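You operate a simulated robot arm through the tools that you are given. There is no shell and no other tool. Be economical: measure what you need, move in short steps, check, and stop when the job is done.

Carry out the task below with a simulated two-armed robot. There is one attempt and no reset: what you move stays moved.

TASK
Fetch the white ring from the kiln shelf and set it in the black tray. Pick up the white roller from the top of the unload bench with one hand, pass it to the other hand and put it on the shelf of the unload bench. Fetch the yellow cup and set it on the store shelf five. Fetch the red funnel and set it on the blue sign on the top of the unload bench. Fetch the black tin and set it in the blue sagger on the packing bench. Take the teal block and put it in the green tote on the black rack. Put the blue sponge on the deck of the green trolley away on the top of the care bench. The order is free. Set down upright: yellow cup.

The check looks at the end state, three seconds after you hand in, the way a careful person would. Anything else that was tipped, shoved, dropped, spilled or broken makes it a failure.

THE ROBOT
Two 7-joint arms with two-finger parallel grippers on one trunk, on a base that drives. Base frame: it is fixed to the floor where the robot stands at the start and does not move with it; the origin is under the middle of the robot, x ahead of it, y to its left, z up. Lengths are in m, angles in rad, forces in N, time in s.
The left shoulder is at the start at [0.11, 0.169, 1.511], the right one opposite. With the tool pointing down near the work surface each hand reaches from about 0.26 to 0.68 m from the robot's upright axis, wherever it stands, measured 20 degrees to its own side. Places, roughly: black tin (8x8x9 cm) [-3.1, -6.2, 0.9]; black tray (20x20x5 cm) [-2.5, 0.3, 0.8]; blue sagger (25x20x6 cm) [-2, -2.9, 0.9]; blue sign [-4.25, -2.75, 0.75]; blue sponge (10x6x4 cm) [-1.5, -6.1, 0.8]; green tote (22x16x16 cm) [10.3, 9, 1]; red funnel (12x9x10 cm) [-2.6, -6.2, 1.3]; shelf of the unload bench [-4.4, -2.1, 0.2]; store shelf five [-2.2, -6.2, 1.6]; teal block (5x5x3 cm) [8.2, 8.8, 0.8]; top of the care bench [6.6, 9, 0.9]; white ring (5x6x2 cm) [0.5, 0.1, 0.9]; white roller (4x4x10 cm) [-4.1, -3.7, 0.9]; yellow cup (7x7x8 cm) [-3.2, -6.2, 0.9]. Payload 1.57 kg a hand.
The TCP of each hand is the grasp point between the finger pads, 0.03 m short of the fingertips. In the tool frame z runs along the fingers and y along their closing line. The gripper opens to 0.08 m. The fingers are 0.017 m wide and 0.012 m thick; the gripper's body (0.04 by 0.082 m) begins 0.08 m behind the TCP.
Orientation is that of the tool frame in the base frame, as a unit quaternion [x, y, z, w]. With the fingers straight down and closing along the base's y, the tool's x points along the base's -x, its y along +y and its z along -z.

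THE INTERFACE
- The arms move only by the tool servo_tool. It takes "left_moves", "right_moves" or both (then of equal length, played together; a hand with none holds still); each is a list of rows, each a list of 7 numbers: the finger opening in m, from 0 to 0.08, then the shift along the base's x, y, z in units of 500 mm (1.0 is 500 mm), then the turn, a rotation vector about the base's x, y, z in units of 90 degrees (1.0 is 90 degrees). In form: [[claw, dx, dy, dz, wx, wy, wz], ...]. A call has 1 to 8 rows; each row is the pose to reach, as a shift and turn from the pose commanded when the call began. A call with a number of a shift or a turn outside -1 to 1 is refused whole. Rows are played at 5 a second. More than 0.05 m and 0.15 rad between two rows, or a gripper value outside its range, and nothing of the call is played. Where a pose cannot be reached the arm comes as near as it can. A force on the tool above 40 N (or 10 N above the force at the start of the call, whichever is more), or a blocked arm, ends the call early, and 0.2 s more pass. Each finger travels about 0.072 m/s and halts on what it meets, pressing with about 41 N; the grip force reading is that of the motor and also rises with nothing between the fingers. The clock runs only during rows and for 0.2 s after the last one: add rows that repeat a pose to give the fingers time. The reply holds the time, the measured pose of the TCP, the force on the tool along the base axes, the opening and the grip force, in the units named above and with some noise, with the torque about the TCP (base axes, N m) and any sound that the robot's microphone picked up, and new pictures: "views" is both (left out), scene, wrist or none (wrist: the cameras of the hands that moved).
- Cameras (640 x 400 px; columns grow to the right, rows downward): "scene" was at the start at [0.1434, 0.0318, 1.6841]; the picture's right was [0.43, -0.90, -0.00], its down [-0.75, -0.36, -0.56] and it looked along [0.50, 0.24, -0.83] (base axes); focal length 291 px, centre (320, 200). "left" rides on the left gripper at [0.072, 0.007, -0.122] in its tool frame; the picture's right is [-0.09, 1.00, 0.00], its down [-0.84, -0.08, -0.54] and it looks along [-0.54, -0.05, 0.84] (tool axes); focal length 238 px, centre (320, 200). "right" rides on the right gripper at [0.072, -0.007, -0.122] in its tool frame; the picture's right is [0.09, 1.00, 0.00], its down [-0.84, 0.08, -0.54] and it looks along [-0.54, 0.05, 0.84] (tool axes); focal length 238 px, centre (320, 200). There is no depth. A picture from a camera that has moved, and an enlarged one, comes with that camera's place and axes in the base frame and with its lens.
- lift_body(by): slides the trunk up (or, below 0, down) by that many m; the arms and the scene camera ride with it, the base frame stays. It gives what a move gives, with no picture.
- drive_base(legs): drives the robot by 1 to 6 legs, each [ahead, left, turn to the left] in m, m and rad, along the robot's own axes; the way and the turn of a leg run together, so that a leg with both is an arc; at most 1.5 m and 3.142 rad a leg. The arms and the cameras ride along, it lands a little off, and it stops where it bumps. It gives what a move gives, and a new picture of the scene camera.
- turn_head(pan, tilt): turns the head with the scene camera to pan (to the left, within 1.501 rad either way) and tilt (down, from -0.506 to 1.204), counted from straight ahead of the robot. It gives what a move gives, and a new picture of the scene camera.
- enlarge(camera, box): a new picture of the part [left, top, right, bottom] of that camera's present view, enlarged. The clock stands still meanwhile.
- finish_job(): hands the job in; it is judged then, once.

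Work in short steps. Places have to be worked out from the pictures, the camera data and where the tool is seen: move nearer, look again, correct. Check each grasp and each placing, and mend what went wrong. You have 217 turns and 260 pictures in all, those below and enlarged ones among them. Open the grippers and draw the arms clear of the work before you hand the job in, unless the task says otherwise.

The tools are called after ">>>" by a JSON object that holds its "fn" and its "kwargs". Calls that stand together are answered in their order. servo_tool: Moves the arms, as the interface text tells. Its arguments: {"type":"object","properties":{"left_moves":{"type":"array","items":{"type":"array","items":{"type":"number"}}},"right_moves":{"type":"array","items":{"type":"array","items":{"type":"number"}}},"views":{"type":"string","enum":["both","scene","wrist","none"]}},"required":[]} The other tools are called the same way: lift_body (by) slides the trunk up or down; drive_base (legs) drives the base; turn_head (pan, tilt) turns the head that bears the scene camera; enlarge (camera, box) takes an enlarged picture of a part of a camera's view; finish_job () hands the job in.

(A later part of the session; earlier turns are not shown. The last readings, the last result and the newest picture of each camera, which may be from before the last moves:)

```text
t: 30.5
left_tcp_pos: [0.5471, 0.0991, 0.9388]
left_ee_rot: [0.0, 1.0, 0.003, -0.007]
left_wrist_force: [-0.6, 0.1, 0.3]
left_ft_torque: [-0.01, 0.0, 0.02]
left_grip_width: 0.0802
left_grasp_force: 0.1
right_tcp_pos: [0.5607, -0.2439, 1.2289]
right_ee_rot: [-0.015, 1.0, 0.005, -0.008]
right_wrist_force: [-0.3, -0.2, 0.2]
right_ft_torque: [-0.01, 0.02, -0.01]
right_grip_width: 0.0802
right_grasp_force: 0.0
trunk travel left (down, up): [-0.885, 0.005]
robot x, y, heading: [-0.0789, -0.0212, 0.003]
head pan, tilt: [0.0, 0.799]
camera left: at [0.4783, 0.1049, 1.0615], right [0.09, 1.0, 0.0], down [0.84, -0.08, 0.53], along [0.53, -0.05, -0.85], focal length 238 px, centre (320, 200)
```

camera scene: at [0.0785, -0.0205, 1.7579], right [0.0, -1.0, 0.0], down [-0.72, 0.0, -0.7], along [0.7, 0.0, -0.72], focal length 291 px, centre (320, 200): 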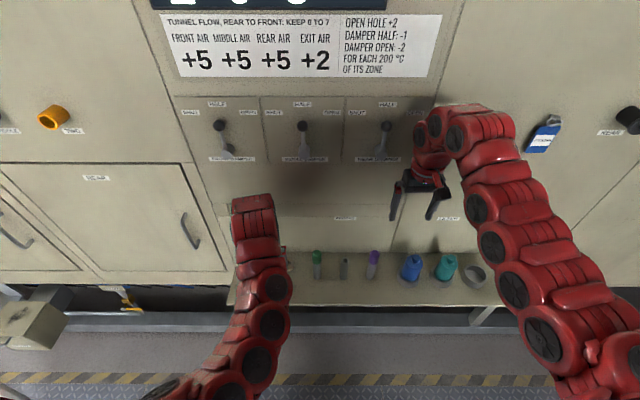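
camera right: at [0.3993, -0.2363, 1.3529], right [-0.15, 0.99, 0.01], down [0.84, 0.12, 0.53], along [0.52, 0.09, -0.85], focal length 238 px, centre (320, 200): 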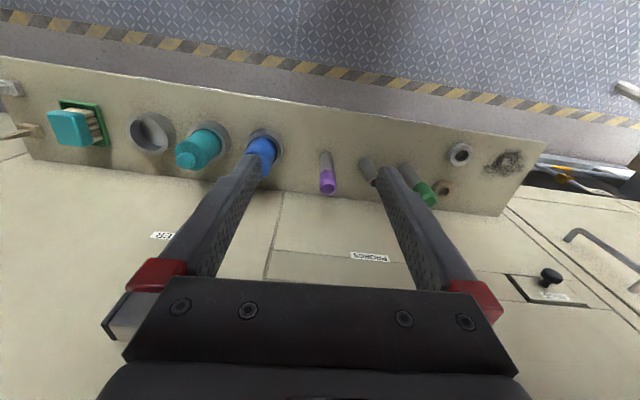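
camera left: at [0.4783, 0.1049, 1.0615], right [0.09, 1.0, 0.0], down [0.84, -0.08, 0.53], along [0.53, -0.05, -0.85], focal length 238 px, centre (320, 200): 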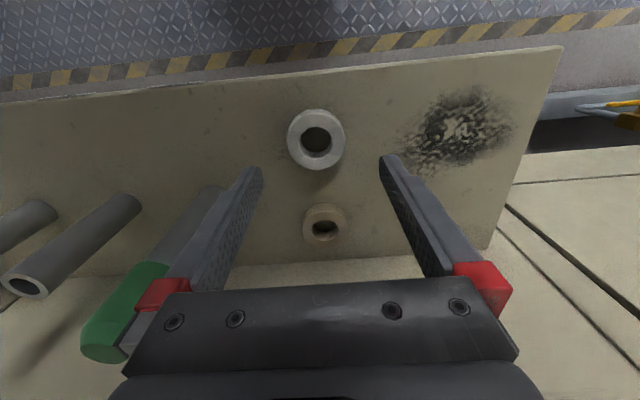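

Ring at [0.544, 0.096]. I descend around it carefully.

>>> {"fn": "servo_tool", "kwargs": {"left_moves": [[0.08, -0.006, -0.006, -0.05, 0, 0, 0], [0.08, -0.006, -0.006, -0.09, 0, 0, 0], [0.08, -0.006, -0.006, -0.11, 0, 0, 0], [0.08, -0.006, -0.006, -0.12, 0, 0, 0]], "views": "wrist"}}

```text
t: 31.4
left_tcp_pos: [0.544, 0.093, 0.891]
left_ee_rot: [0.002, 1.0, 0.001, 0.001]
left_wrist_force: [-20.3, 0.7, 39.7]
left_ft_torque: [-1.65, 0.84, -0.85]
left_grip_width: 0.0783
left_grasp_force: 0.1
right_tcp_pos: [0.5529, -0.2449, 1.2345]
right_ee_rot: [-0.015, 1.0, 0.004, -0.004]
right_wrist_force: [-0.3, -0.6, 0.3]
right_ft_torque: [0.02, -0.01, -0.02]
right_grip_width: 0.0801
right_grasp_force: 0.0
trunk travel left (down, up): [-0.885, 0.005]
robot x, y, heading: [-0.0776, -0.0213, -0.001]
head pan, tilt: [0.0, 0.799]
stopped in row 4 (left hand): the force on the tool passed its limit at 55 N (the readings are from after the stop); the commanded pose is now the measured one
camera left: at [0.4728, 0.1008, 1.0119], right [0.1, 1.0, 0.0], down [0.84, -0.08, 0.54], along [0.54, -0.05, -0.84], focal length 238 px, centre (320, 200)
```

left: 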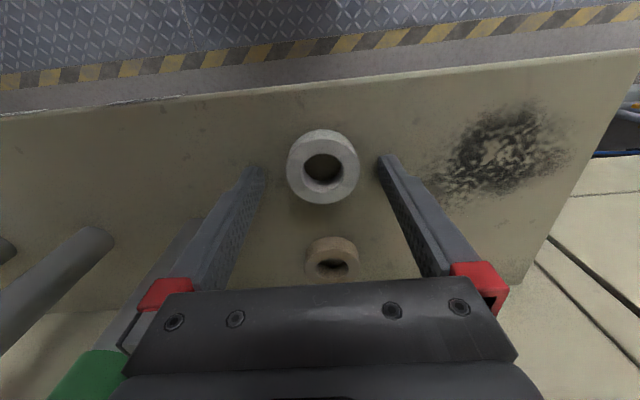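

The fingertips touched the shelf (z ≈ 0.861). I lift 7 mm, shift to the ring centre (0.536, 0.097), and close.

>>> {"fn": "servo_tool", "kwargs": {"left_moves": [[0.08, 0, 0, 0.014, 0, 0, 0], [0.08, -0.016, 0.008, 0.012, 0, 0, 0], [0.08, -0.016, 0.008, 0.01, 0, 0, 0], [0.06, -0.016, 0.008, 0.01, 0, 0, 0], [0.045, -0.016, 0.008, 0.01, 0, 0, 0], [0.04, -0.016, 0.008, 0.01, 0, 0, 0], [0.04, -0.016, 0.008, 0.01, 0, 0, 0]], "views": "wrist"}}

```text
t: 33.0
left_tcp_pos: [0.5401, 0.0989, 0.8899]
left_ee_rot: [0.001, 1.0, 0.002, -0.001]
left_wrist_force: [-0.1, -1.1, 1.5]
left_ft_torque: [-0.09, -0.02, 0.02]
left_grip_width: 0.0464
left_grasp_force: 40.8
right_tcp_pos: [0.5588, -0.2447, 1.2289]
right_ee_rot: [-0.015, 1.0, 0.003, -0.007]
right_wrist_force: [0.2, -0.5, 0.0]
right_ft_torque: [0.0, 0.01, 0.0]
right_grip_width: 0.0797
right_grasp_force: 0.1
trunk travel left (down, up): [-0.885, 0.005]
robot x, y, heading: [-0.0753, -0.0271, 0.003]
head pan, tilt: [0.0, 0.799]
camera left: at [0.4697, 0.1055, 1.0122], right [0.09, 1.0, 0.0], down [0.84, -0.08, 0.54], along [0.54, -0.05, -0.84], focal length 238 px, centre (320, 200)
```

left: 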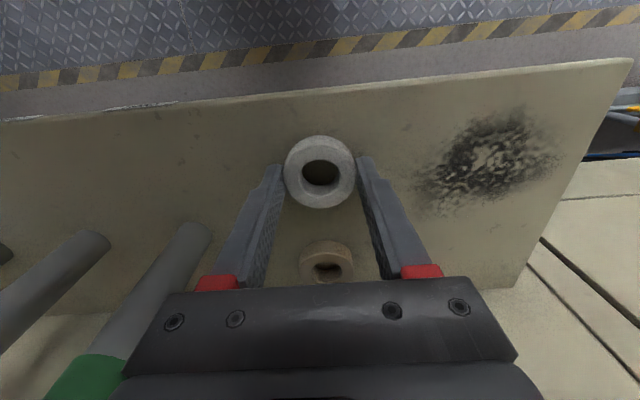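

Ring is gripped (0.046 m). I lift it and check.

>>> {"fn": "servo_tool", "kwargs": {"left_moves": [[0.03, 0, 0, 0.05, 0, 0, 0], [0.03, -0.02, 0, 0.14, 0, 0, 0], [0.03, -0.06, 0, 0.23, 0, 0, 0], [0.03, -0.1, 0, 0.3, 0, 0, 0]], "views": "wrist"}}

```text
t: 34.0
left_tcp_pos: [0.4901, 0.0984, 1.0404]
left_ee_rot: [0.001, 1.0, 0.0, -0.001]
left_wrist_force: [0.4, -0.5, -1.0]
left_ft_torque: [0.01, 0.0, 0.0]
left_grip_width: 0.0466
left_grasp_force: 40.7
right_tcp_pos: [0.5569, -0.2453, 1.2304]
right_ee_rot: [-0.014, 1.0, 0.006, -0.007]
right_wrist_force: [0.1, 0.7, -0.2]
right_ft_torque: [0.08, 0.03, 0.01]
right_grip_width: 0.0801
right_grasp_force: 0.0
trunk travel left (down, up): [-0.885, 0.005]
robot x, y, heading: [-0.0832, -0.0236, 0.006]
head pan, tilt: [0.0, 0.799]
camera left: at [0.4199, 0.1042, 1.1625], right [0.09, 1.0, 0.0], down [0.84, -0.08, 0.54], along [0.54, -0.05, -0.84], focal length 238 px, centre (320, 200)
```

left: 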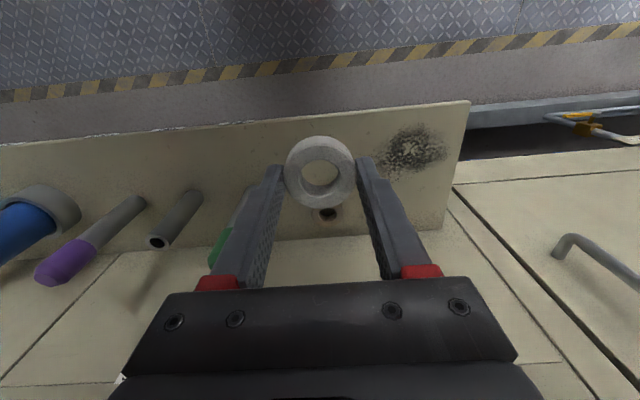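

Ring held. I back off 0.5 m and retract the right arm by first lowering.

>>> {"fn": "drive_base", "kwargs": {"legs": [[-0.5, 0, 0]]}}

>>> {"fn": "servo_tool", "kwargs": {"right_moves": [[0.08, 0, 0, -0.08, 0, 0, 0], [0.08, 0, 0, -0.16, 0, 0, 0], [0.08, 0, 0, -0.24, 0, 0, 0], [0.08, -0.03, 0, -0.32, 0, 0, 0], [0.08, -0.1, 0, -0.38, 0, 0, 0], [0.08, -0.18, 0, -0.4, 0, 0, 0], [0.08, -0.26, 0, -0.4, 0, 0, 0], [0.08, -0.34, 0, -0.4, 0, 0, 0]], "views": "none"}}

>>> {"fn": "turn_head", "kwargs": {"pan": 1.5, "tilt": 0.25}}

>>> {"fn": "turn_head", "kwargs": {"pan": -1.5, "tilt": 0.25}}

```text
t: 37.0
left_tcp_pos: [-0.0107, 0.0944, 1.0385]
left_ee_rot: [0.001, 1.0, 0.002, -0.002]
left_wrist_force: [-0.4, -0.1, 0.0]
left_ft_torque: [-0.01, -0.02, 0.05]
left_grip_width: 0.0471
left_grasp_force: 41.0
right_tcp_pos: [0.0547, -0.2476, 1.2292]
right_ee_rot: [-0.014, 1.0, 0.004, -0.008]
right_wrist_force: [0.3, 0.4, 0.5]
right_ft_torque: [-0.02, 0.02, 0.01]
right_grip_width: 0.0801
right_grasp_force: 0.0
trunk travel left (down, up): [-0.885, 0.005]
robot x, y, heading: [-0.5833, -0.0217, -0.0]
head pan, tilt: [0.0, 0.799]
camera scene: at [-0.4207, -0.0226, 1.7574], right [0.0, -1.0, 0.0], down [-0.72, 0.0, -0.7], along [0.7, 0.0, -0.72], focal length 291 px, centre (320, 200)
```

scene: 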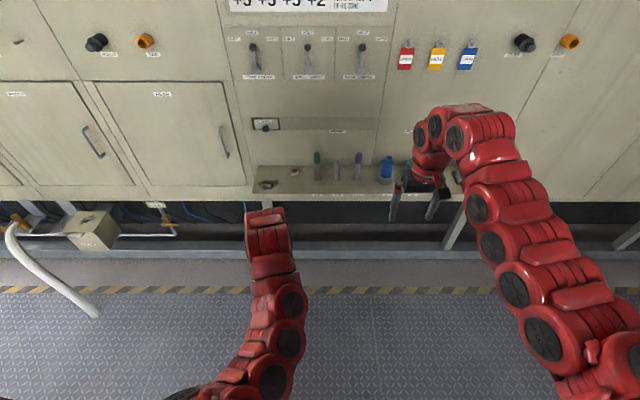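

```text
t: 38.8
left_tcp_pos: [-0.0118, 0.0955, 1.0407]
left_ee_rot: [0.001, 1.0, 0.002, -0.001]
left_wrist_force: [0.2, 0.0, -0.4]
left_ft_torque: [-0.01, 0.01, 0.01]
left_grip_width: 0.0466
left_grasp_force: 40.9
right_tcp_pos: [-0.116, -0.2495, 1.031]
right_ee_rot: [-0.012, 1.0, 0.005, -0.007]
right_wrist_force: [-0.8, 0.4, -0.1]
right_ft_torque: [0.02, 0.02, 0.0]
right_grip_width: 0.0801
right_grasp_force: 0.0
right hand out of reach, approached as far as the arm can: row 1
trunk travel left (down, up): [-0.885, 0.005]
robot x, y, heading: [-0.5835, -0.0275, 0.002]
head pan, tilt: [0.0, 0.799]
```

```text
t: 40.4
left_tcp_pos: [-0.0111, 0.0958, 1.0404]
left_ee_rot: [0.001, 1.0, 0.002, -0.001]
left_wrist_force: [-0.7, -0.4, 0.2]
left_ft_torque: [0.06, 0.0, -0.01]
left_grip_width: 0.0468
left_grasp_force: 40.6
right_tcp_pos: [-0.1146, -0.2496, 1.0304]
right_ee_rot: [-0.014, 1.0, 0.004, -0.007]
right_wrist_force: [1.2, 0.5, 0.2]
right_ft_torque: [-0.01, -0.06, 0.01]
right_grip_width: 0.0801
right_grasp_force: 0.1
trunk travel left (down, up): [-0.885, 0.005]
robot x, y, heading: [-0.584, -0.0272, 0.001]
head pan, tilt: [1.499, 0.25]
camera scene: at [-0.496, 0.0706, 1.8066], right [1.0, -0.07, 0.0], down [-0.02, -0.25, -0.97], along [0.07, 0.97, -0.25], focal length 291 px, centre (320, 200)
```

scene: 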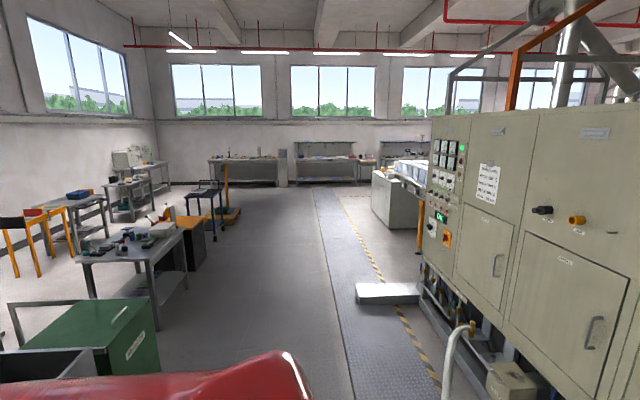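

```text
t: 43.0
left_tcp_pos: [-0.0115, 0.0952, 1.0398]
left_ee_rot: [0.001, 1.0, 0.002, -0.002]
left_wrist_force: [0.4, 0.3, -0.4]
left_ft_torque: [-0.01, 0.01, -0.03]
left_grip_width: 0.0467
left_grasp_force: 41.0
right_tcp_pos: [-0.1146, -0.2508, 1.0299]
right_ee_rot: [-0.014, 1.0, 0.005, -0.007]
right_wrist_force: [-0.7, 0.3, -0.5]
right_ft_torque: [0.01, -0.04, 0.01]
right_grip_width: 0.08
right_grasp_force: 0.0
trunk travel left (down, up): [-0.885, 0.005]
robot x, y, heading: [-0.5761, -0.0216, 0.008]
head pan, tilt: [-1.499, 0.25]
camera scene: at [-0.4956, -0.1158, 1.8066], right [-1.0, -0.07, 0.0], down [-0.02, 0.25, -0.97], along [0.07, -0.97, -0.25], focal length 291 px, centre (320, 200)
```

scene: 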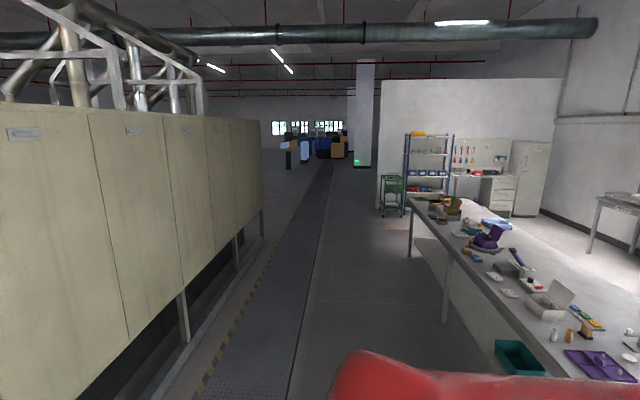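

Now I turn around to face −x toward the tray.

>>> {"fn": "drive_base", "kwargs": {"legs": [[0, 0, 3.14]]}}

>>> {"fn": "turn_head", "kwargs": {"pan": 0, "tilt": 0.4}}

```text
t: 50.7
left_tcp_pos: [-1.1526, -0.147, 1.0403]
left_ee_rot: [1.0, 0.003, 0.001, 0.002]
left_wrist_force: [-0.6, -0.5, -0.2]
left_ft_torque: [0.02, -0.03, -0.03]
left_grip_width: 0.0466
left_grasp_force: 40.4
right_tcp_pos: [-1.0501, 0.1988, 1.0308]
right_ee_rot: [1.0, 0.019, 0.008, 0.004]
right_wrist_force: [-0.5, -0.2, 0.3]
right_ft_torque: [0.0, 0.0, -0.01]
right_grip_width: 0.0798
right_grasp_force: 0.0
trunk travel left (down, up): [-0.885, 0.005]
robot x, y, heading: [-0.5824, -0.0237, -3.125]
head pan, tilt: [-1.499, 0.25]
camera scene: at [-0.6709, 0.0694, 1.8066], right [1.0, 0.08, 0.0], down [0.02, -0.25, -0.97], along [-0.08, 0.97, -0.25], focal length 291 px, centre (320, 200)
```

scene: 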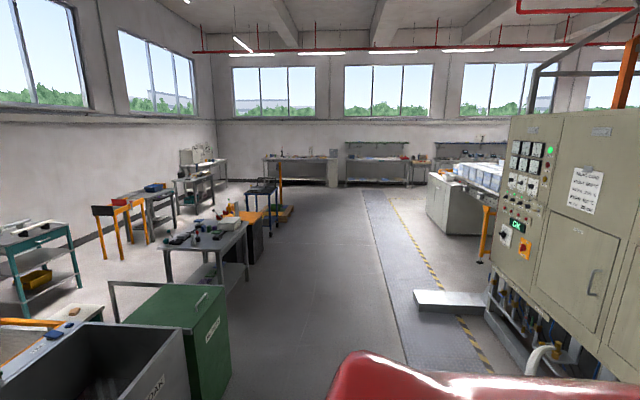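

```text
t: 52.3
left_tcp_pos: [-1.1523, -0.1485, 1.0394]
left_ee_rot: [1.0, 0.003, 0.001, 0.001]
left_wrist_force: [-0.1, 0.2, -0.2]
left_ft_torque: [0.01, -0.01, 0.01]
left_grip_width: 0.0466
left_grasp_force: 40.9
right_tcp_pos: [-1.0511, 0.1981, 1.0315]
right_ee_rot: [1.0, 0.018, 0.008, 0.004]
right_wrist_force: [0.4, 0.5, -0.4]
right_ft_torque: [0.02, 0.02, 0.01]
right_grip_width: 0.0801
right_grasp_force: 0.0
trunk travel left (down, up): [-0.885, 0.005]
robot x, y, heading: [-0.5824, -0.0242, -3.131]
head pan, tilt: [0.0, 0.4]
camera scene: at [-0.7558, -0.0246, 1.7926], right [-0.01, 1.0, 0.0], down [0.39, 0.0, -0.92], along [-0.92, -0.01, -0.39], focal length 291 px, centre (320, 200)
```

scene: 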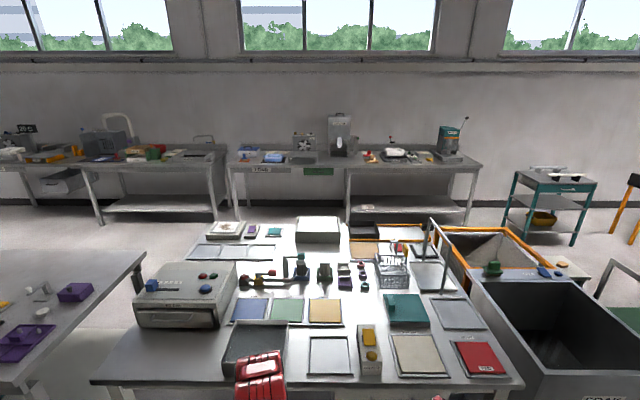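

>>> {"fn": "enlarge", "kwargs": {"camera": "scene", "box": [180, 205, 480, 392]}}

```text
2.13 times, centred on (330, 298) of scene
camera zoom: at [-0.7558, -0.0246, 1.7926], right [-0.01, 1.0, 0.0], down [0.39, 0.0, -0.92], along [-0.92, -0.01, -0.39], focal length 621 px, centre (299, -10)
```

zoom: 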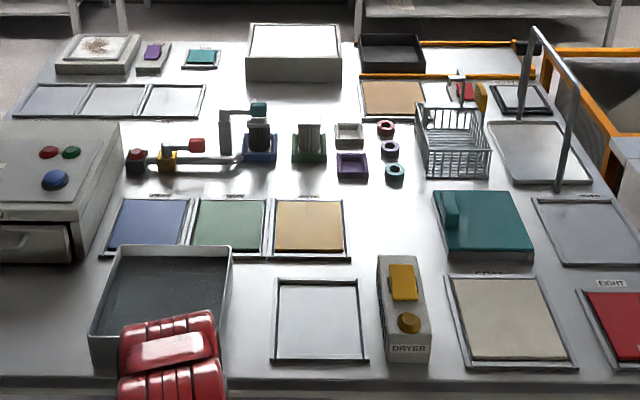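

The tray is on the far (west) edge of this test bench, best reached from the west side via the south end of the packing bench. I turn to face −y and drive down the aisle.

>>> {"fn": "drive_base", "kwargs": {"legs": [[0, 0, 1.56], [1.5, 0, 0], [1.5, 0, 0], [1.4, 0, 0]]}}

>>> {"fn": "turn_head", "kwargs": {"pan": -1.0, "tilt": 0.3}}

```text
t: 77.4
left_tcp_pos: [-0.4322, -5.0379, 1.0396]
left_ee_rot: [0.701, 0.713, 0.002, 0.0]
left_wrist_force: [-0.3, -1.3, -1.2]
left_ft_torque: [0.02, -0.01, 0.01]
left_grip_width: 0.0468
left_grasp_force: 41.2
right_tcp_pos: [-0.7803, -4.9404, 1.0305]
right_ee_rot: [0.69, 0.724, 0.008, -0.003]
right_wrist_force: [0.4, -0.5, -0.8]
right_ft_torque: [-0.01, 0.01, -0.01]
right_grip_width: 0.08
right_grasp_force: 0.1
trunk travel left (down, up): [-0.885, 0.005]
robot x, y, heading: [-0.5627, -4.4708, -1.545]
head pan, tilt: [0.0, 0.4]
camera scene: at [-0.5605, -4.6416, 1.7927], right [-1.0, -0.02, 0.0], down [-0.01, 0.39, -0.92], along [0.02, -0.92, -0.39], focal length 291 px, centre (320, 200)
```

scene: 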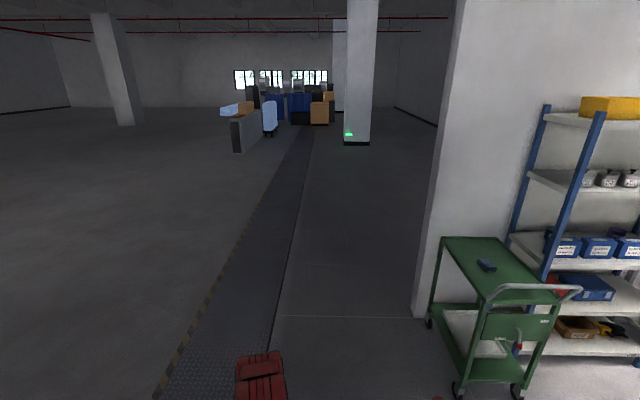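

```text
t: 78.7
left_tcp_pos: [-0.4309, -5.0384, 1.0409]
left_ee_rot: [0.7, 0.714, 0.002, 0.0]
left_wrist_force: [0.2, 1.0, -0.7]
left_ft_torque: [0.0, -0.02, -0.01]
left_grip_width: 0.0467
left_grasp_force: 40.7
right_tcp_pos: [-0.7787, -4.9414, 1.0316]
right_ee_rot: [0.69, 0.724, 0.009, -0.003]
right_wrist_force: [-0.2, -0.4, -0.7]
right_ft_torque: [-0.04, -0.02, 0.01]
right_grip_width: 0.0798
right_grasp_force: 0.0
trunk travel left (down, up): [-0.885, 0.005]
robot x, y, heading: [-0.5667, -4.4701, -1.548]
head pan, tilt: [-1.0, 0.3]
camera scene: at [-0.64, -4.6018, 1.8019], right [-0.56, 0.83, 0.0], down [0.24, 0.17, -0.96], along [-0.79, -0.54, -0.3], focal length 291 px, centre (320, 200)
```

scene: 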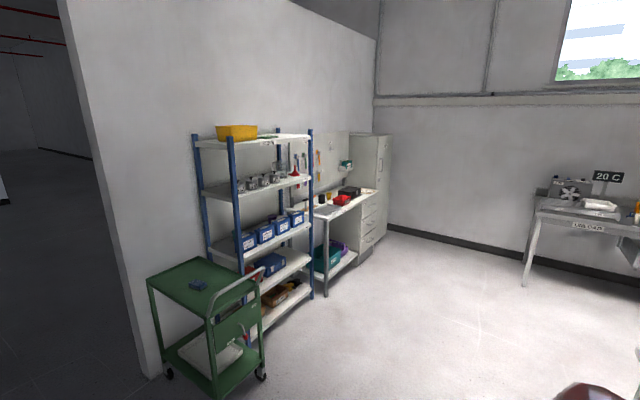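

The way is clear. I turn to face −x and drive to about x = −3.1.

>>> {"fn": "drive_base", "kwargs": {"legs": [[0, 0, -1.59], [1.4, 0.3, 0], [1.15, 0, 0], [0, 0, -1.57]]}}

>>> {"fn": "turn_head", "kwargs": {"pan": 0, "tilt": 0.4}}

```text
t: 98.9
left_tcp_pos: [-3.2283, -4.1861, 1.0386]
left_ee_rot: [0.708, -0.706, 0.0, 0.002]
left_wrist_force: [-0.2, -0.2, -0.7]
left_ft_torque: [0.02, -0.01, 0.02]
left_grip_width: 0.0471
left_grasp_force: 41.1
right_tcp_pos: [-2.8819, -4.2887, 1.0295]
right_ee_rot: [0.719, -0.695, 0.003, 0.009]
right_wrist_force: [0.5, -0.5, -0.4]
right_ft_torque: [0.0, 0.0, -0.01]
right_grip_width: 0.0801
right_grasp_force: 0.0
trunk travel left (down, up): [-0.885, 0.005]
robot x, y, heading: [-3.1041, -4.7596, 1.58]
head pan, tilt: [-1.0, 0.3]
camera scene: at [-3.0286, -4.6245, 1.8019], right [0.55, -0.84, 0.0], down [-0.25, -0.16, -0.96], along [0.8, 0.52, -0.3], focal length 291 px, centre (320, 200)
```

scene: 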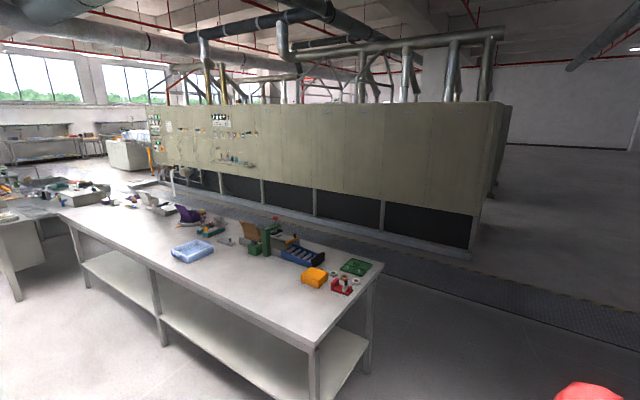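

```text
t: 100.1
left_tcp_pos: [-3.2283, -4.1867, 1.0413]
left_ee_rot: [0.708, -0.706, 0.0, 0.003]
left_wrist_force: [0.3, 0.7, 0.0]
left_ft_torque: [0.03, 0.03, 0.02]
left_grip_width: 0.0469
left_grasp_force: 40.8
right_tcp_pos: [-2.8823, -4.2872, 1.0303]
right_ee_rot: [0.719, -0.695, 0.001, 0.007]
right_wrist_force: [-0.1, 0.7, 1.1]
right_ft_torque: [0.03, 0.0, 0.01]
right_grip_width: 0.0802
right_grasp_force: 0.2
trunk travel left (down, up): [-0.885, 0.005]
robot x, y, heading: [-3.1064, -4.759, 1.577]
head pan, tilt: [0.0, 0.4]
camera scene: at [-3.1073, -4.583, 1.7926], right [1.0, 0.01, 0.0], down [0.0, -0.39, -0.92], along [-0.01, 0.92, -0.39], focal length 291 px, centre (320, 200)
```

scene: 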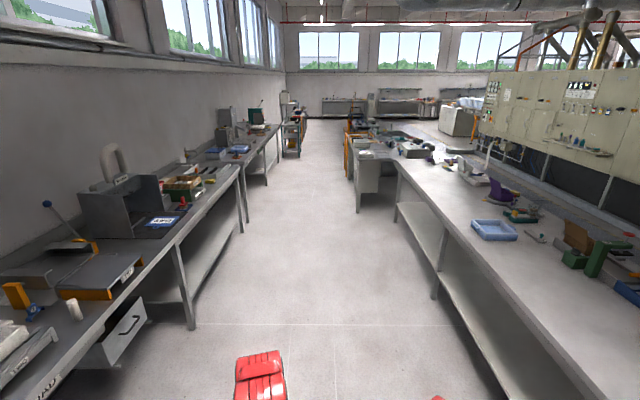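

The corridor is clear. I drive north along it to about y = 0.05, shifting slightly left, then look toward the tray.

>>> {"fn": "drive_base", "kwargs": {"legs": [[1.5, 0.05, 0], [1.5, 0.05, 0], [1.5, 0.03, 0], [0.32, 0, 0]]}}

>>> {"fn": "turn_head", "kwargs": {"pan": -1.4, "tilt": 0.7}}

```text
refused: leg 1 is longer than a leg can be; nothing moved
```

```text
t: 101.7
left_tcp_pos: [-3.2284, -4.1869, 1.0396]
left_ee_rot: [0.709, -0.705, 0.0, 0.002]
left_wrist_force: [-0.6, -0.3, -0.2]
left_ft_torque: [-0.01, 0.01, 0.0]
left_grip_width: 0.0466
left_grasp_force: 40.8
right_tcp_pos: [-2.8818, -4.2888, 1.0307]
right_ee_rot: [0.719, -0.695, 0.001, 0.008]
right_wrist_force: [0.1, 1.2, -0.6]
right_ft_torque: [-0.05, -0.02, 0.01]
right_grip_width: 0.0797
right_grasp_force: 0.1
trunk travel left (down, up): [-0.885, 0.005]
robot x, y, heading: [-3.1041, -4.7548, 1.576]
head pan, tilt: [-1.4, 0.7]
camera scene: at [-3.0231, -4.6604, 1.7658], right [0.18, -0.98, 0.0], down [-0.63, -0.12, -0.77], along [0.75, 0.14, -0.64], focal length 291 px, centre (320, 200)
```

scene: 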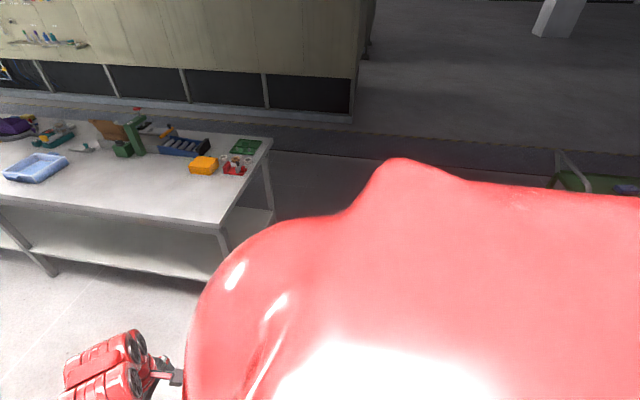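

The leg was a hair too long; I split it.

>>> {"fn": "drive_base", "kwargs": {"legs": [[1.45, 0.04, 0], [1.45, 0.04, 0], [1.45, 0.04, 0], [0.45, 0, 0]]}}

```text
t: 124.8
left_tcp_pos: [-3.5304, 0.5917, 1.041]
left_ee_rot: [0.718, -0.696, -0.001, 0.002]
left_wrist_force: [0.8, -0.1, -0.6]
left_ft_torque: [-0.01, 0.01, -0.01]
left_grip_width: 0.0467
left_grasp_force: 41.1
right_tcp_pos: [-3.1816, 0.4992, 1.0302]
right_ee_rot: [0.729, -0.684, 0.002, 0.008]
right_wrist_force: [-0.2, -0.4, -0.5]
right_ft_torque: [0.01, 0.0, -0.01]
right_grip_width: 0.08
right_grasp_force: 0.1
trunk travel left (down, up): [-0.885, 0.005]
robot x, y, heading: [-3.3905, 0.0261, 1.606]
head pan, tilt: [-1.4, 0.7]
camera scene: at [-3.3113, 0.1238, 1.7659], right [0.21, -0.98, 0.0], down [-0.63, -0.13, -0.77], along [0.75, 0.16, -0.64], focal length 291 px, centre (320, 200)
```

scene: 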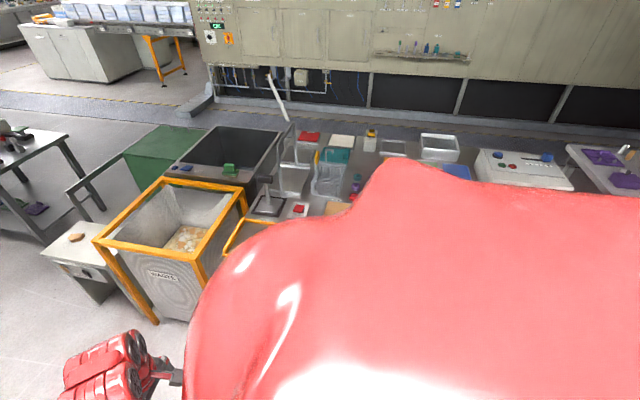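

I turn right to face the tray.

>>> {"fn": "drive_base", "kwargs": {"legs": [[0, 0, -1.6]]}}

>>> {"fn": "turn_head", "kwargs": {"pan": 0.3, "tilt": 0.8}}

```text
t: 129.1
left_tcp_pos: [-2.8192, 0.144, 1.0399]
left_ee_rot: [0.002, 1.0, 0.003, -0.002]
left_wrist_force: [-0.4, -0.4, -0.7]
left_ft_torque: [0.01, 0.01, 0.01]
left_grip_width: 0.0468
left_grasp_force: 40.4
right_tcp_pos: [-2.9234, -0.2007, 1.0303]
right_ee_rot: [-0.012, 1.0, 0.005, -0.007]
right_wrist_force: [-0.4, 0.9, -0.2]
right_ft_torque: [-0.01, 0.0, -0.01]
right_grip_width: 0.0798
right_grasp_force: 0.0
trunk travel left (down, up): [-0.885, 0.005]
robot x, y, heading: [-3.3941, 0.0266, 0.0]
head pan, tilt: [-1.4, 0.7]
camera scene: at [-3.2965, -0.0566, 1.7658], right [-0.99, -0.17, 0.0], down [-0.11, 0.63, -0.76], along [0.13, -0.75, -0.64], focal length 291 px, centre (320, 200)
```

scene: 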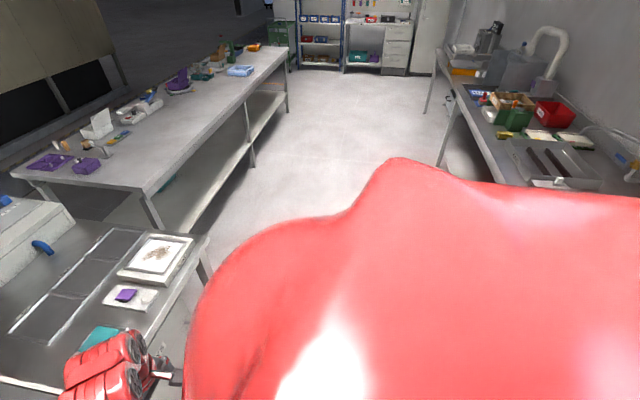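

```text
t: 130.8
left_tcp_pos: [-2.8197, 0.1458, 1.0395]
left_ee_rot: [0.003, 1.0, 0.002, -0.002]
left_wrist_force: [-0.8, 0.0, -0.2]
left_ft_torque: [-0.02, 0.01, -0.02]
left_grip_width: 0.0467
left_grasp_force: 40.8
right_tcp_pos: [-2.925, -0.2009, 1.0309]
right_ee_rot: [-0.013, 1.0, 0.004, -0.008]
right_wrist_force: [0.7, 0.0, -0.1]
right_ft_torque: [0.02, -0.03, 0.03]
right_grip_width: 0.0798
right_grasp_force: 0.1
trunk travel left (down, up): [-0.885, 0.005]
robot x, y, heading: [-3.3928, 0.0253, 0.001]
head pan, tilt: [0.3, 0.799]
camera scene: at [-3.234, 0.0508, 1.7575], right [0.3, -0.96, 0.0], down [-0.69, -0.21, -0.7], along [0.67, 0.21, -0.72], focal length 291 px, centre (320, 200)
```

scene: 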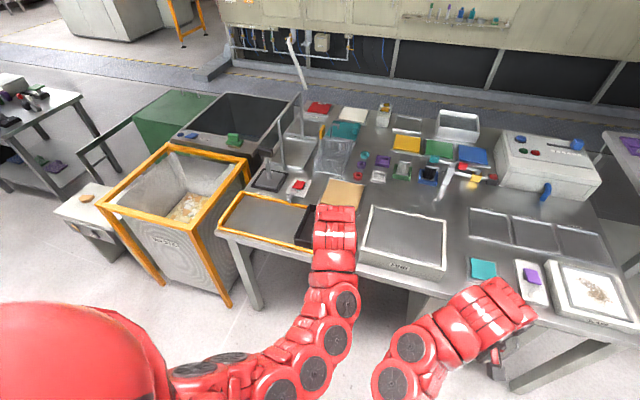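

The tray is just left of and beyond the left hand. I drive 0.2 m ahead and use the wrist camera.

>>> {"fn": "drive_base", "kwargs": {"legs": [[0.2, 0, 0]]}}

>>> {"fn": "servo_tool", "kwargs": {"left_moves": [[0.03, 0, 0.06, 0, 0, 0, 0], [0.03, 0, 0.12, 0, 0, 0, 0], [0.03, 0, 0.18, 0, 0, 0, 0]], "views": "wrist"}}

```text
t: 132.4
left_tcp_pos: [-2.6172, 0.1445, 1.0409]
left_ee_rot: [0.002, 1.0, 0.002, -0.001]
left_wrist_force: [0.3, 0.6, -0.6]
left_ft_torque: [-0.04, -0.03, 0.0]
left_grip_width: 0.0466
left_grasp_force: 40.7
right_tcp_pos: [-2.7229, -0.2, 1.032]
right_ee_rot: [-0.012, 1.0, 0.005, -0.007]
right_wrist_force: [0.0, 0.4, 0.2]
right_ft_torque: [-0.01, 0.0, 0.02]
right_grip_width: 0.08
right_grasp_force: 0.1
trunk travel left (down, up): [-0.885, 0.005]
robot x, y, heading: [-3.1892, 0.0268, -0.001]
head pan, tilt: [0.3, 0.799]
camera scene: at [-3.0332, 0.051, 1.7577], right [0.3, -0.96, 0.0], down [-0.68, -0.21, -0.7], along [0.67, 0.21, -0.72], focal length 291 px, centre (320, 200)
```

scene: 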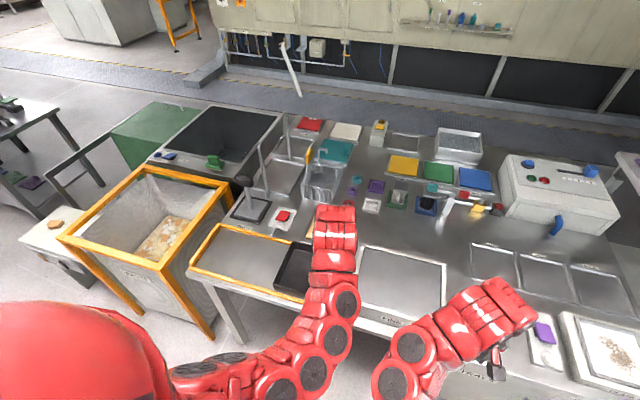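

```text
t: 133.2
left_tcp_pos: [-2.6174, 0.236, 1.0385]
left_ee_rot: [0.002, 1.0, 0.002, -0.002]
left_wrist_force: [0.1, 0.0, -0.4]
left_ft_torque: [-0.02, -0.01, -0.03]
left_grip_width: 0.0466
left_grasp_force: 40.8
right_tcp_pos: [-2.7199, -0.2016, 1.0309]
right_ee_rot: [-0.013, 1.0, 0.004, -0.008]
right_wrist_force: [0.0, 1.0, 0.2]
right_ft_torque: [-0.02, 0.01, -0.01]
right_grip_width: 0.0799
right_grasp_force: 0.1
trunk travel left (down, up): [-0.885, 0.005]
robot x, y, heading: [-3.1854, 0.0239, 0.001]
head pan, tilt: [0.3, 0.799]
camera left: at [-2.6883, 0.2434, 1.1603], right [0.1, 1.0, 0.0], down [0.84, -0.08, 0.54], along [0.54, -0.05, -0.84], focal length 238 px, centre (320, 200)
```

left: 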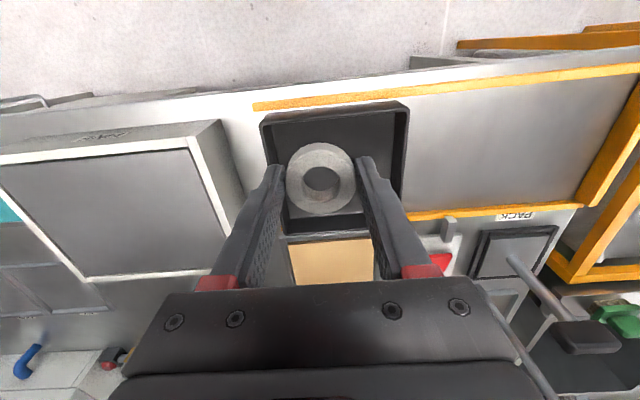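

Tray centre is about [-2.51, 0.255], rim z ≈ 0.82. I move over it at x ≈ -2.53 and descend most of the way.

>>> {"fn": "servo_tool", "kwargs": {"left_moves": [[0.03, 0.08, 0.02, -0.04, 0, 0, 0], [0.03, 0.15, 0.038, -0.1, 0, 0, 0], [0.03, 0.18, 0.038, -0.19, 0, 0, 0], [0.03, 0.18, 0.038, -0.28, 0, 0, 0], [0.03, 0.18, 0.038, -0.36, 0, 0, 0], [0.03, 0.18, 0.038, -0.42, 0, 0, 0]], "views": "wrist"}}

```text
t: 134.6
left_tcp_pos: [-2.5357, 0.2515, 0.9015]
left_ee_rot: [0.002, 1.0, 0.001, -0.001]
left_wrist_force: [0.2, 0.2, -1.1]
left_ft_torque: [0.02, 0.03, 0.03]
left_grip_width: 0.0469
left_grasp_force: 41.4
left hand out of reach, approached as far as the arm can: row 4, 5, 6
right_tcp_pos: [-2.7217, -0.2007, 1.0309]
right_ee_rot: [-0.012, 1.0, 0.005, -0.009]
right_wrist_force: [0.5, -0.8, 0.4]
right_ft_torque: [0.0, 0.02, 0.02]
right_grip_width: 0.0803
right_grasp_force: 0.0
trunk travel left (down, up): [-0.885, 0.005]
robot x, y, heading: [-3.1876, 0.0254, 0.002]
head pan, tilt: [0.3, 0.799]
camera left: at [-2.606, 0.2595, 1.0248], right [0.1, 1.0, 0.0], down [0.84, -0.08, 0.54], along [0.54, -0.05, -0.84], focal length 238 px, centre (320, 200)
```

left: 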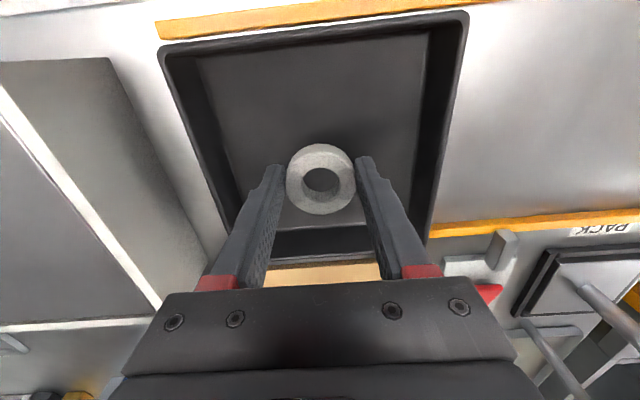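

The arm is at its low limit, so I lower the trunk by 0.08 m.

>>> {"fn": "lift_body", "kwargs": {"by": -0.08}}

>>> {"fn": "servo_tool", "kwargs": {"left_moves": [[0.03, 0, 0, -0.006, 0, 0, 0], [0.03, 0, 0, -0.012, 0, 0, 0]], "views": "wrist"}}

```text
t: 135.5
left_tcp_pos: [-2.5345, 0.2536, 0.8353]
left_ee_rot: [0.003, 1.0, 0.002, 0.001]
left_wrist_force: [-5.2, -0.9, 12.6]
left_ft_torque: [-0.15, 0.33, -0.05]
left_grip_width: 0.0467
left_grasp_force: 40.9
right_tcp_pos: [-2.7228, -0.2015, 0.9603]
right_ee_rot: [-0.012, 1.0, 0.003, -0.006]
right_wrist_force: [-0.3, 0.0, -0.3]
right_ft_torque: [-0.01, -0.03, -0.02]
right_grip_width: 0.0802
right_grasp_force: 0.0
trunk travel left (down, up): [-0.815, 0.075]
robot x, y, heading: [-3.1833, 0.0258, 0.003]
head pan, tilt: [0.3, 0.799]
stopped: the force on the tool passed its limit at 60 N (the readings are from after the stop); the commanded pose is now the measured one
```

```text
t: 136.1
left_tcp_pos: [-2.5331, 0.2525, 0.8362]
left_ee_rot: [0.003, 1.0, 0.003, 0.004]
left_wrist_force: [7.8, 0.2, 22.2]
left_ft_torque: [-0.31, 0.09, 0.11]
left_grip_width: 0.0469
left_grasp_force: 41.0
left hand out of reach, approached as far as the arm can: row 2
right_tcp_pos: [-2.7216, -0.202, 0.9609]
right_ee_rot: [-0.012, 1.0, 0.006, -0.006]
right_wrist_force: [-0.5, -0.4, 0.5]
right_ft_torque: [0.02, 0.01, 0.01]
right_grip_width: 0.0799
right_grasp_force: 0.0
trunk travel left (down, up): [-0.815, 0.075]
robot x, y, heading: [-3.1882, 0.0266, 0.002]
head pan, tilt: [0.3, 0.799]
camera left: at [-2.6057, 0.2599, 0.9574], right [0.1, 1.0, 0.01], down [0.83, -0.08, 0.55], along [0.55, -0.05, -0.84], focal length 238 px, centre (320, 200)
```

left: 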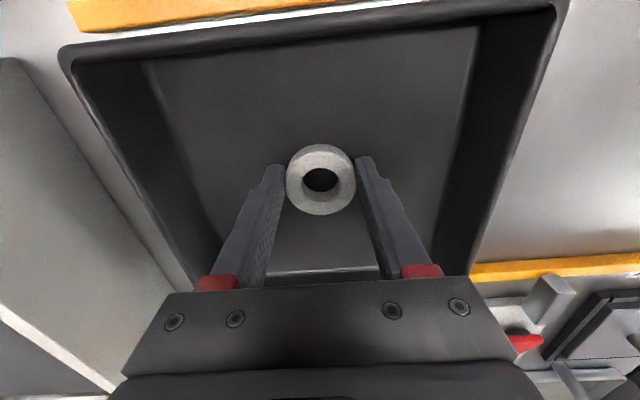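

The ring rests on the tray floor. I open and lift away straight up.

>>> {"fn": "servo_tool", "kwargs": {"left_moves": [[0.05, 0, 0, 0.004, 0, 0, 0], [0.065, 0, 0, 0.006, 0, 0, 0], [0.075, 0, 0, 0.008, 0, 0, 0], [0.075, 0, 0, 0.06, 0, 0, 0], [0.075, 0, 0, 0.14, 0, 0, 0], [0.075, -0.03, 0, 0.22, 0, 0, 0], [0.075, -0.06, 0, 0.3, 0, 0, 0]], "views": "wrist"}}

```text
t: 137.7
left_tcp_pos: [-2.5651, 0.2599, 0.9822]
left_ee_rot: [0.002, 1.0, 0.002, -0.002]
left_wrist_force: [0.7, -5.0, 3.0]
left_ft_torque: [0.6, 0.06, 0.02]
left_grip_width: 0.075
left_grasp_force: 0.1
right_tcp_pos: [-2.7229, -0.1983, 0.9622]
right_ee_rot: [-0.012, 1.0, 0.003, -0.007]
right_wrist_force: [-0.1, 0.1, 1.0]
right_ft_torque: [-0.06, -0.02, 0.02]
right_grip_width: 0.0798
right_grasp_force: 0.1
trunk travel left (down, up): [-0.815, 0.075]
robot x, y, heading: [-3.1867, 0.0262, 0.003]
head pan, tilt: [0.3, 0.799]
camera left: at [-2.6364, 0.2665, 1.1047], right [0.1, 1.0, 0.0], down [0.84, -0.08, 0.54], along [0.54, -0.05, -0.84], focal length 238 px, centre (320, 200)
```

left: 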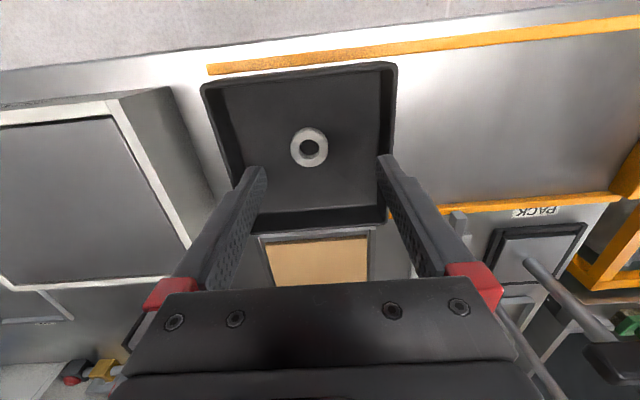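

Ring is in the tray. I back off and recheck the force reading, then turn to the unload bench.

>>> {"fn": "drive_base", "kwargs": {"legs": [[-0.1, 0, 0]]}}

>>> {"fn": "enlarge", "kwargs": {"camera": "left", "box": [0, 0, 640, 400]}}

```text
t: 138.9
left_tcp_pos: [-2.6634, 0.254, 0.9837]
left_ee_rot: [0.003, 1.0, 0.002, 0.001]
left_wrist_force: [-0.2, 0.2, -1.2]
left_ft_torque: [-0.02, 0.03, -0.03]
left_grip_width: 0.0749
left_grasp_force: 0.0
right_tcp_pos: [-2.8212, -0.2025, 0.9605]
right_ee_rot: [-0.011, 1.0, 0.004, -0.007]
right_wrist_force: [0.2, 0.7, 0.2]
right_ft_torque: [0.02, 0.0, -0.01]
right_grip_width: 0.0798
right_grasp_force: 0.0
trunk travel left (down, up): [-0.815, 0.075]
robot x, y, heading: [-3.289, 0.0278, -0.004]
head pan, tilt: [0.3, 0.799]
camera scene: at [-3.1311, 0.051, 1.6871], right [0.29, -0.96, 0.0], down [-0.69, -0.21, -0.7], along [0.67, 0.21, -0.72], focal length 291 px, centre (320, 200)
```

scene: 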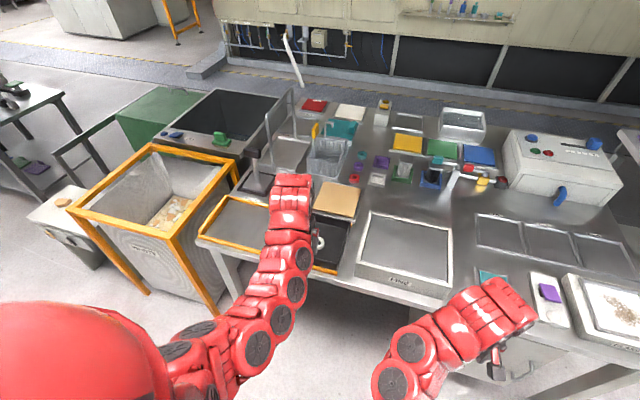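

```text
1.00 times, centred on (320, 200) of left (not enlarged: the box is as wide or as high as the picture)
camera zoom: at [-2.7348, 0.2601, 1.1059], right [0.1, 1.0, 0.0], down [0.84, -0.09, 0.54], along [0.54, -0.05, -0.84], focal length 238 px, centre (320, 200)
```

zoom: 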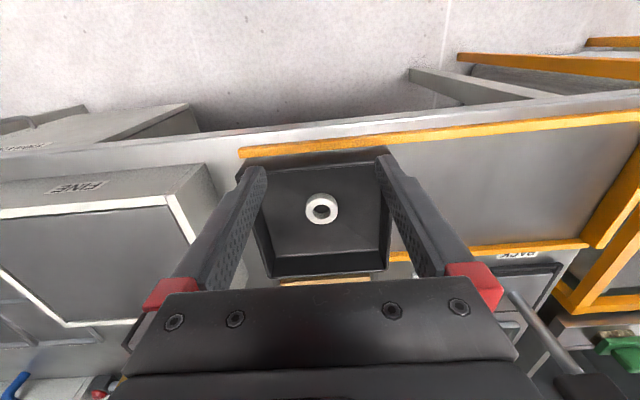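

Confirmed in place. I raise the trunk, turn to face −y and drive down toward the roller.

>>> {"fn": "lift_body", "kwargs": {"by": 0.07}}

>>> {"fn": "drive_base", "kwargs": {"legs": [[-0.05, 0, 0], [0, 0, -1.567], [1.45, 0, 0], [1.45, 0, 0], [0.7, 0, 0], [0, 0, -1.57]]}}

>>> {"fn": "turn_head", "kwargs": {"pan": 0, "tilt": 0.7}}

```text
t: 140.0
left_tcp_pos: [-2.6636, 0.2531, 1.0548]
left_ee_rot: [0.004, 1.0, 0.001, 0.001]
left_wrist_force: [-0.3, -0.2, 0.1]
left_ft_torque: [0.0, 0.01, -0.01]
left_grip_width: 0.075
left_grasp_force: 0.0
right_tcp_pos: [-2.82, -0.2015, 1.0308]
right_ee_rot: [-0.012, 1.0, 0.005, -0.007]
right_wrist_force: [0.6, -0.3, -0.1]
right_ft_torque: [0.0, 0.0, -0.03]
right_grip_width: 0.08
right_grasp_force: 0.0
trunk travel left (down, up): [-0.885, 0.005]
robot x, y, heading: [-3.2904, 0.0248, -0.002]
head pan, tilt: [0.3, 0.799]
```

```text
t: 165.6
left_tcp_pos: [-3.9915, -3.7836, 1.0546]
left_ee_rot: [1.0, -0.011, 0.0, 0.002]
left_wrist_force: [1.0, 0.8, -1.0]
left_ft_torque: [-0.03, 0.01, 0.0]
left_grip_width: 0.075
left_grasp_force: 0.1
right_tcp_pos: [-3.8269, -3.3334, 1.03]
right_ee_rot: [1.0, 0.003, 0.006, 0.004]
right_wrist_force: [-0.4, 0.5, -0.6]
right_ft_torque: [-0.01, 0.0, 0.01]
right_grip_width: 0.0803
right_grasp_force: 0.1
trunk travel left (down, up): [-0.885, 0.005]
robot x, y, heading: [-3.366, -3.5648, 3.122]
head pan, tilt: [0.3, 0.799]
camera scene: at [-3.523, -3.588, 1.7572], right [-0.28, 0.96, 0.0], down [0.69, 0.2, -0.7], along [-0.67, -0.19, -0.72], focal length 291 px, centre (320, 200)
```

scene: 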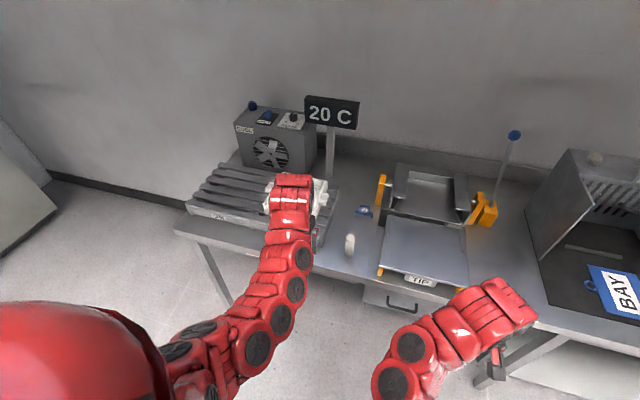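

```text
t: 166.3
left_tcp_pos: [-3.9915, -3.7846, 1.0549]
left_ee_rot: [1.0, -0.012, -0.001, 0.002]
left_wrist_force: [0.6, 0.1, 0.8]
left_ft_torque: [0.01, 0.02, 0.03]
left_grip_width: 0.0754
left_grasp_force: 0.1
right_tcp_pos: [-3.8266, -3.331, 1.0317]
right_ee_rot: [1.0, 0.003, 0.007, 0.004]
right_wrist_force: [0.4, 1.2, -0.5]
right_ft_torque: [0.01, 0.0, 0.02]
right_grip_width: 0.0801
right_grasp_force: 0.1
trunk travel left (down, up): [-0.885, 0.005]
robot x, y, heading: [-3.3648, -3.571, 3.13]
head pan, tilt: [0.0, 0.7]
camera scene: at [-3.5304, -3.5639, 1.7654], right [0.02, 1.0, 0.0], down [0.64, -0.01, -0.76], along [-0.76, 0.01, -0.64], focal length 291 px, centre (320, 200)
```

scene: 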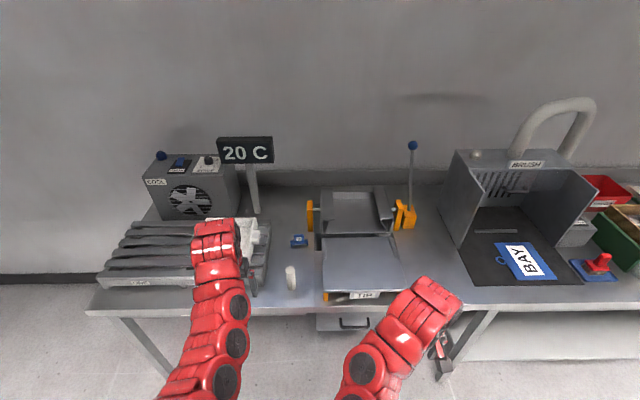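

Roller stands near [-4.17, -3.67]. I shift the left hand in line with it and drive 0.17 m closer.

>>> {"fn": "servo_tool", "kwargs": {"left_moves": [[0.08, 0, 0.08, 0, 0, 0, 0], [0.08, 0, 0.16, 0, 0, 0, 0], [0.08, 0, 0.22, 0, 0, 0, 0]], "views": "none"}}

>>> {"fn": "drive_base", "kwargs": {"legs": [[0.15, 0, 0]]}}

>>> {"fn": "enlarge", "kwargs": {"camera": "left", "box": [0, 0, 640, 400]}}

```text
t: 167.2
left_tcp_pos: [-3.9908, -3.6722, 1.0523]
left_ee_rot: [1.0, -0.011, 0.0, 0.002]
left_wrist_force: [-0.3, 0.1, 0.2]
left_ft_torque: [-0.04, 0.0, 0.0]
left_grip_width: 0.0801
left_grasp_force: 0.2
right_tcp_pos: [-3.8259, -3.3322, 1.0298]
right_ee_rot: [1.0, 0.003, 0.007, 0.004]
right_wrist_force: [0.5, -0.1, -0.3]
right_ft_torque: [-0.02, 0.02, -0.02]
right_grip_width: 0.08
right_grasp_force: 0.1
trunk travel left (down, up): [-0.885, 0.005]
robot x, y, heading: [-3.3607, -3.5674, 3.126]
head pan, tilt: [0.0, 0.7]
```

```text
t: 168.5
left_tcp_pos: [-4.1354, -3.6718, 1.0534]
left_ee_rot: [1.0, -0.01, -0.002, 0.002]
left_wrist_force: [1.2, 1.2, 0.2]
left_ft_torque: [0.02, -0.01, 0.01]
left_grip_width: 0.0799
left_grasp_force: 0.0
right_tcp_pos: [-3.972, -3.3309, 1.0322]
right_ee_rot: [1.0, 0.005, 0.006, 0.004]
right_wrist_force: [-0.3, -0.2, 0.3]
right_ft_torque: [-0.02, 0.03, -0.02]
right_grip_width: 0.0798
right_grasp_force: 0.0
trunk travel left (down, up): [-0.885, 0.005]
robot x, y, heading: [-3.5119, -3.5623, 3.128]
head pan, tilt: [0.0, 0.7]
camera scene: at [-3.6747, -3.5619, 1.7658], right [0.02, 1.0, 0.0], down [0.64, -0.01, -0.77], along [-0.77, 0.01, -0.64], focal length 291 px, centre (320, 200)
```

scene: 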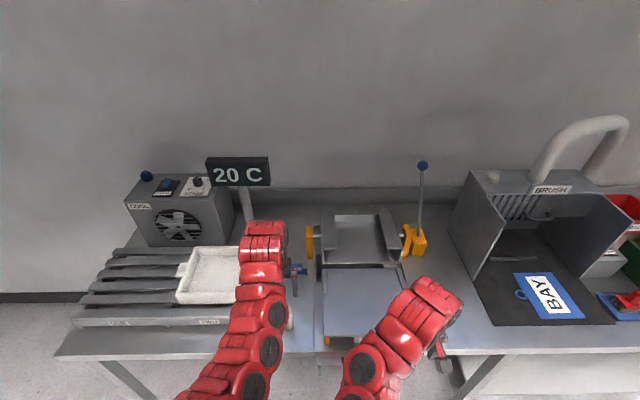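

```text
1.00 times, centred on (320, 200) of left (not enlarged: the box is as wide or as high as the picture)
camera zoom: at [-4.0635, -3.6784, 1.1753], right [-0.11, -0.99, 0.0], down [-0.83, 0.1, 0.54], along [-0.54, 0.06, -0.84], focal length 238 px, centre (320, 200)
```

zoom: 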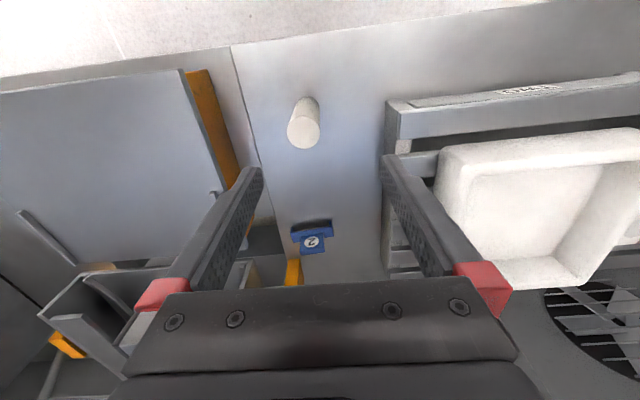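

Roller top ≈ [-4.129, -3.656, 0.955], standing. I descend part of the way and check alignment.

>>> {"fn": "servo_tool", "kwargs": {"left_moves": [[0.08, 0.013, 0.03, 0, 0, 0, 0], [0.08, 0.013, 0.03, -0.08, 0, 0, 0], [0.08, 0.013, 0.03, -0.12, 0, 0, 0]], "views": "wrist"}}

```text
t: 169.3
left_tcp_pos: [-4.1321, -3.656, 0.9915]
left_ee_rot: [1.0, -0.01, 0.0, 0.002]
left_wrist_force: [0.2, -0.3, 0.4]
left_ft_torque: [-0.03, -0.01, -0.01]
left_grip_width: 0.0799
left_grasp_force: 0.1
right_tcp_pos: [-3.976, -3.3318, 1.0297]
right_ee_rot: [1.0, 0.003, 0.008, 0.004]
right_wrist_force: [-0.1, 0.3, -1.1]
right_ft_torque: [-0.01, -0.02, 0.0]
right_grip_width: 0.08
right_grasp_force: 0.0
trunk travel left (down, up): [-0.885, 0.005]
robot x, y, heading: [-3.5116, -3.5692, 3.126]
head pan, tilt: [0.0, 0.7]
camera left: at [-4.0596, -3.6631, 1.114], right [-0.11, -0.99, 0.0], down [-0.83, 0.1, 0.54], along [-0.54, 0.06, -0.84], focal length 238 px, centre (320, 200)
```

left: 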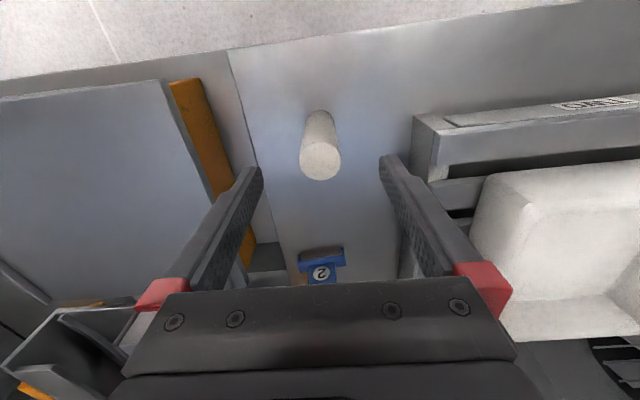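

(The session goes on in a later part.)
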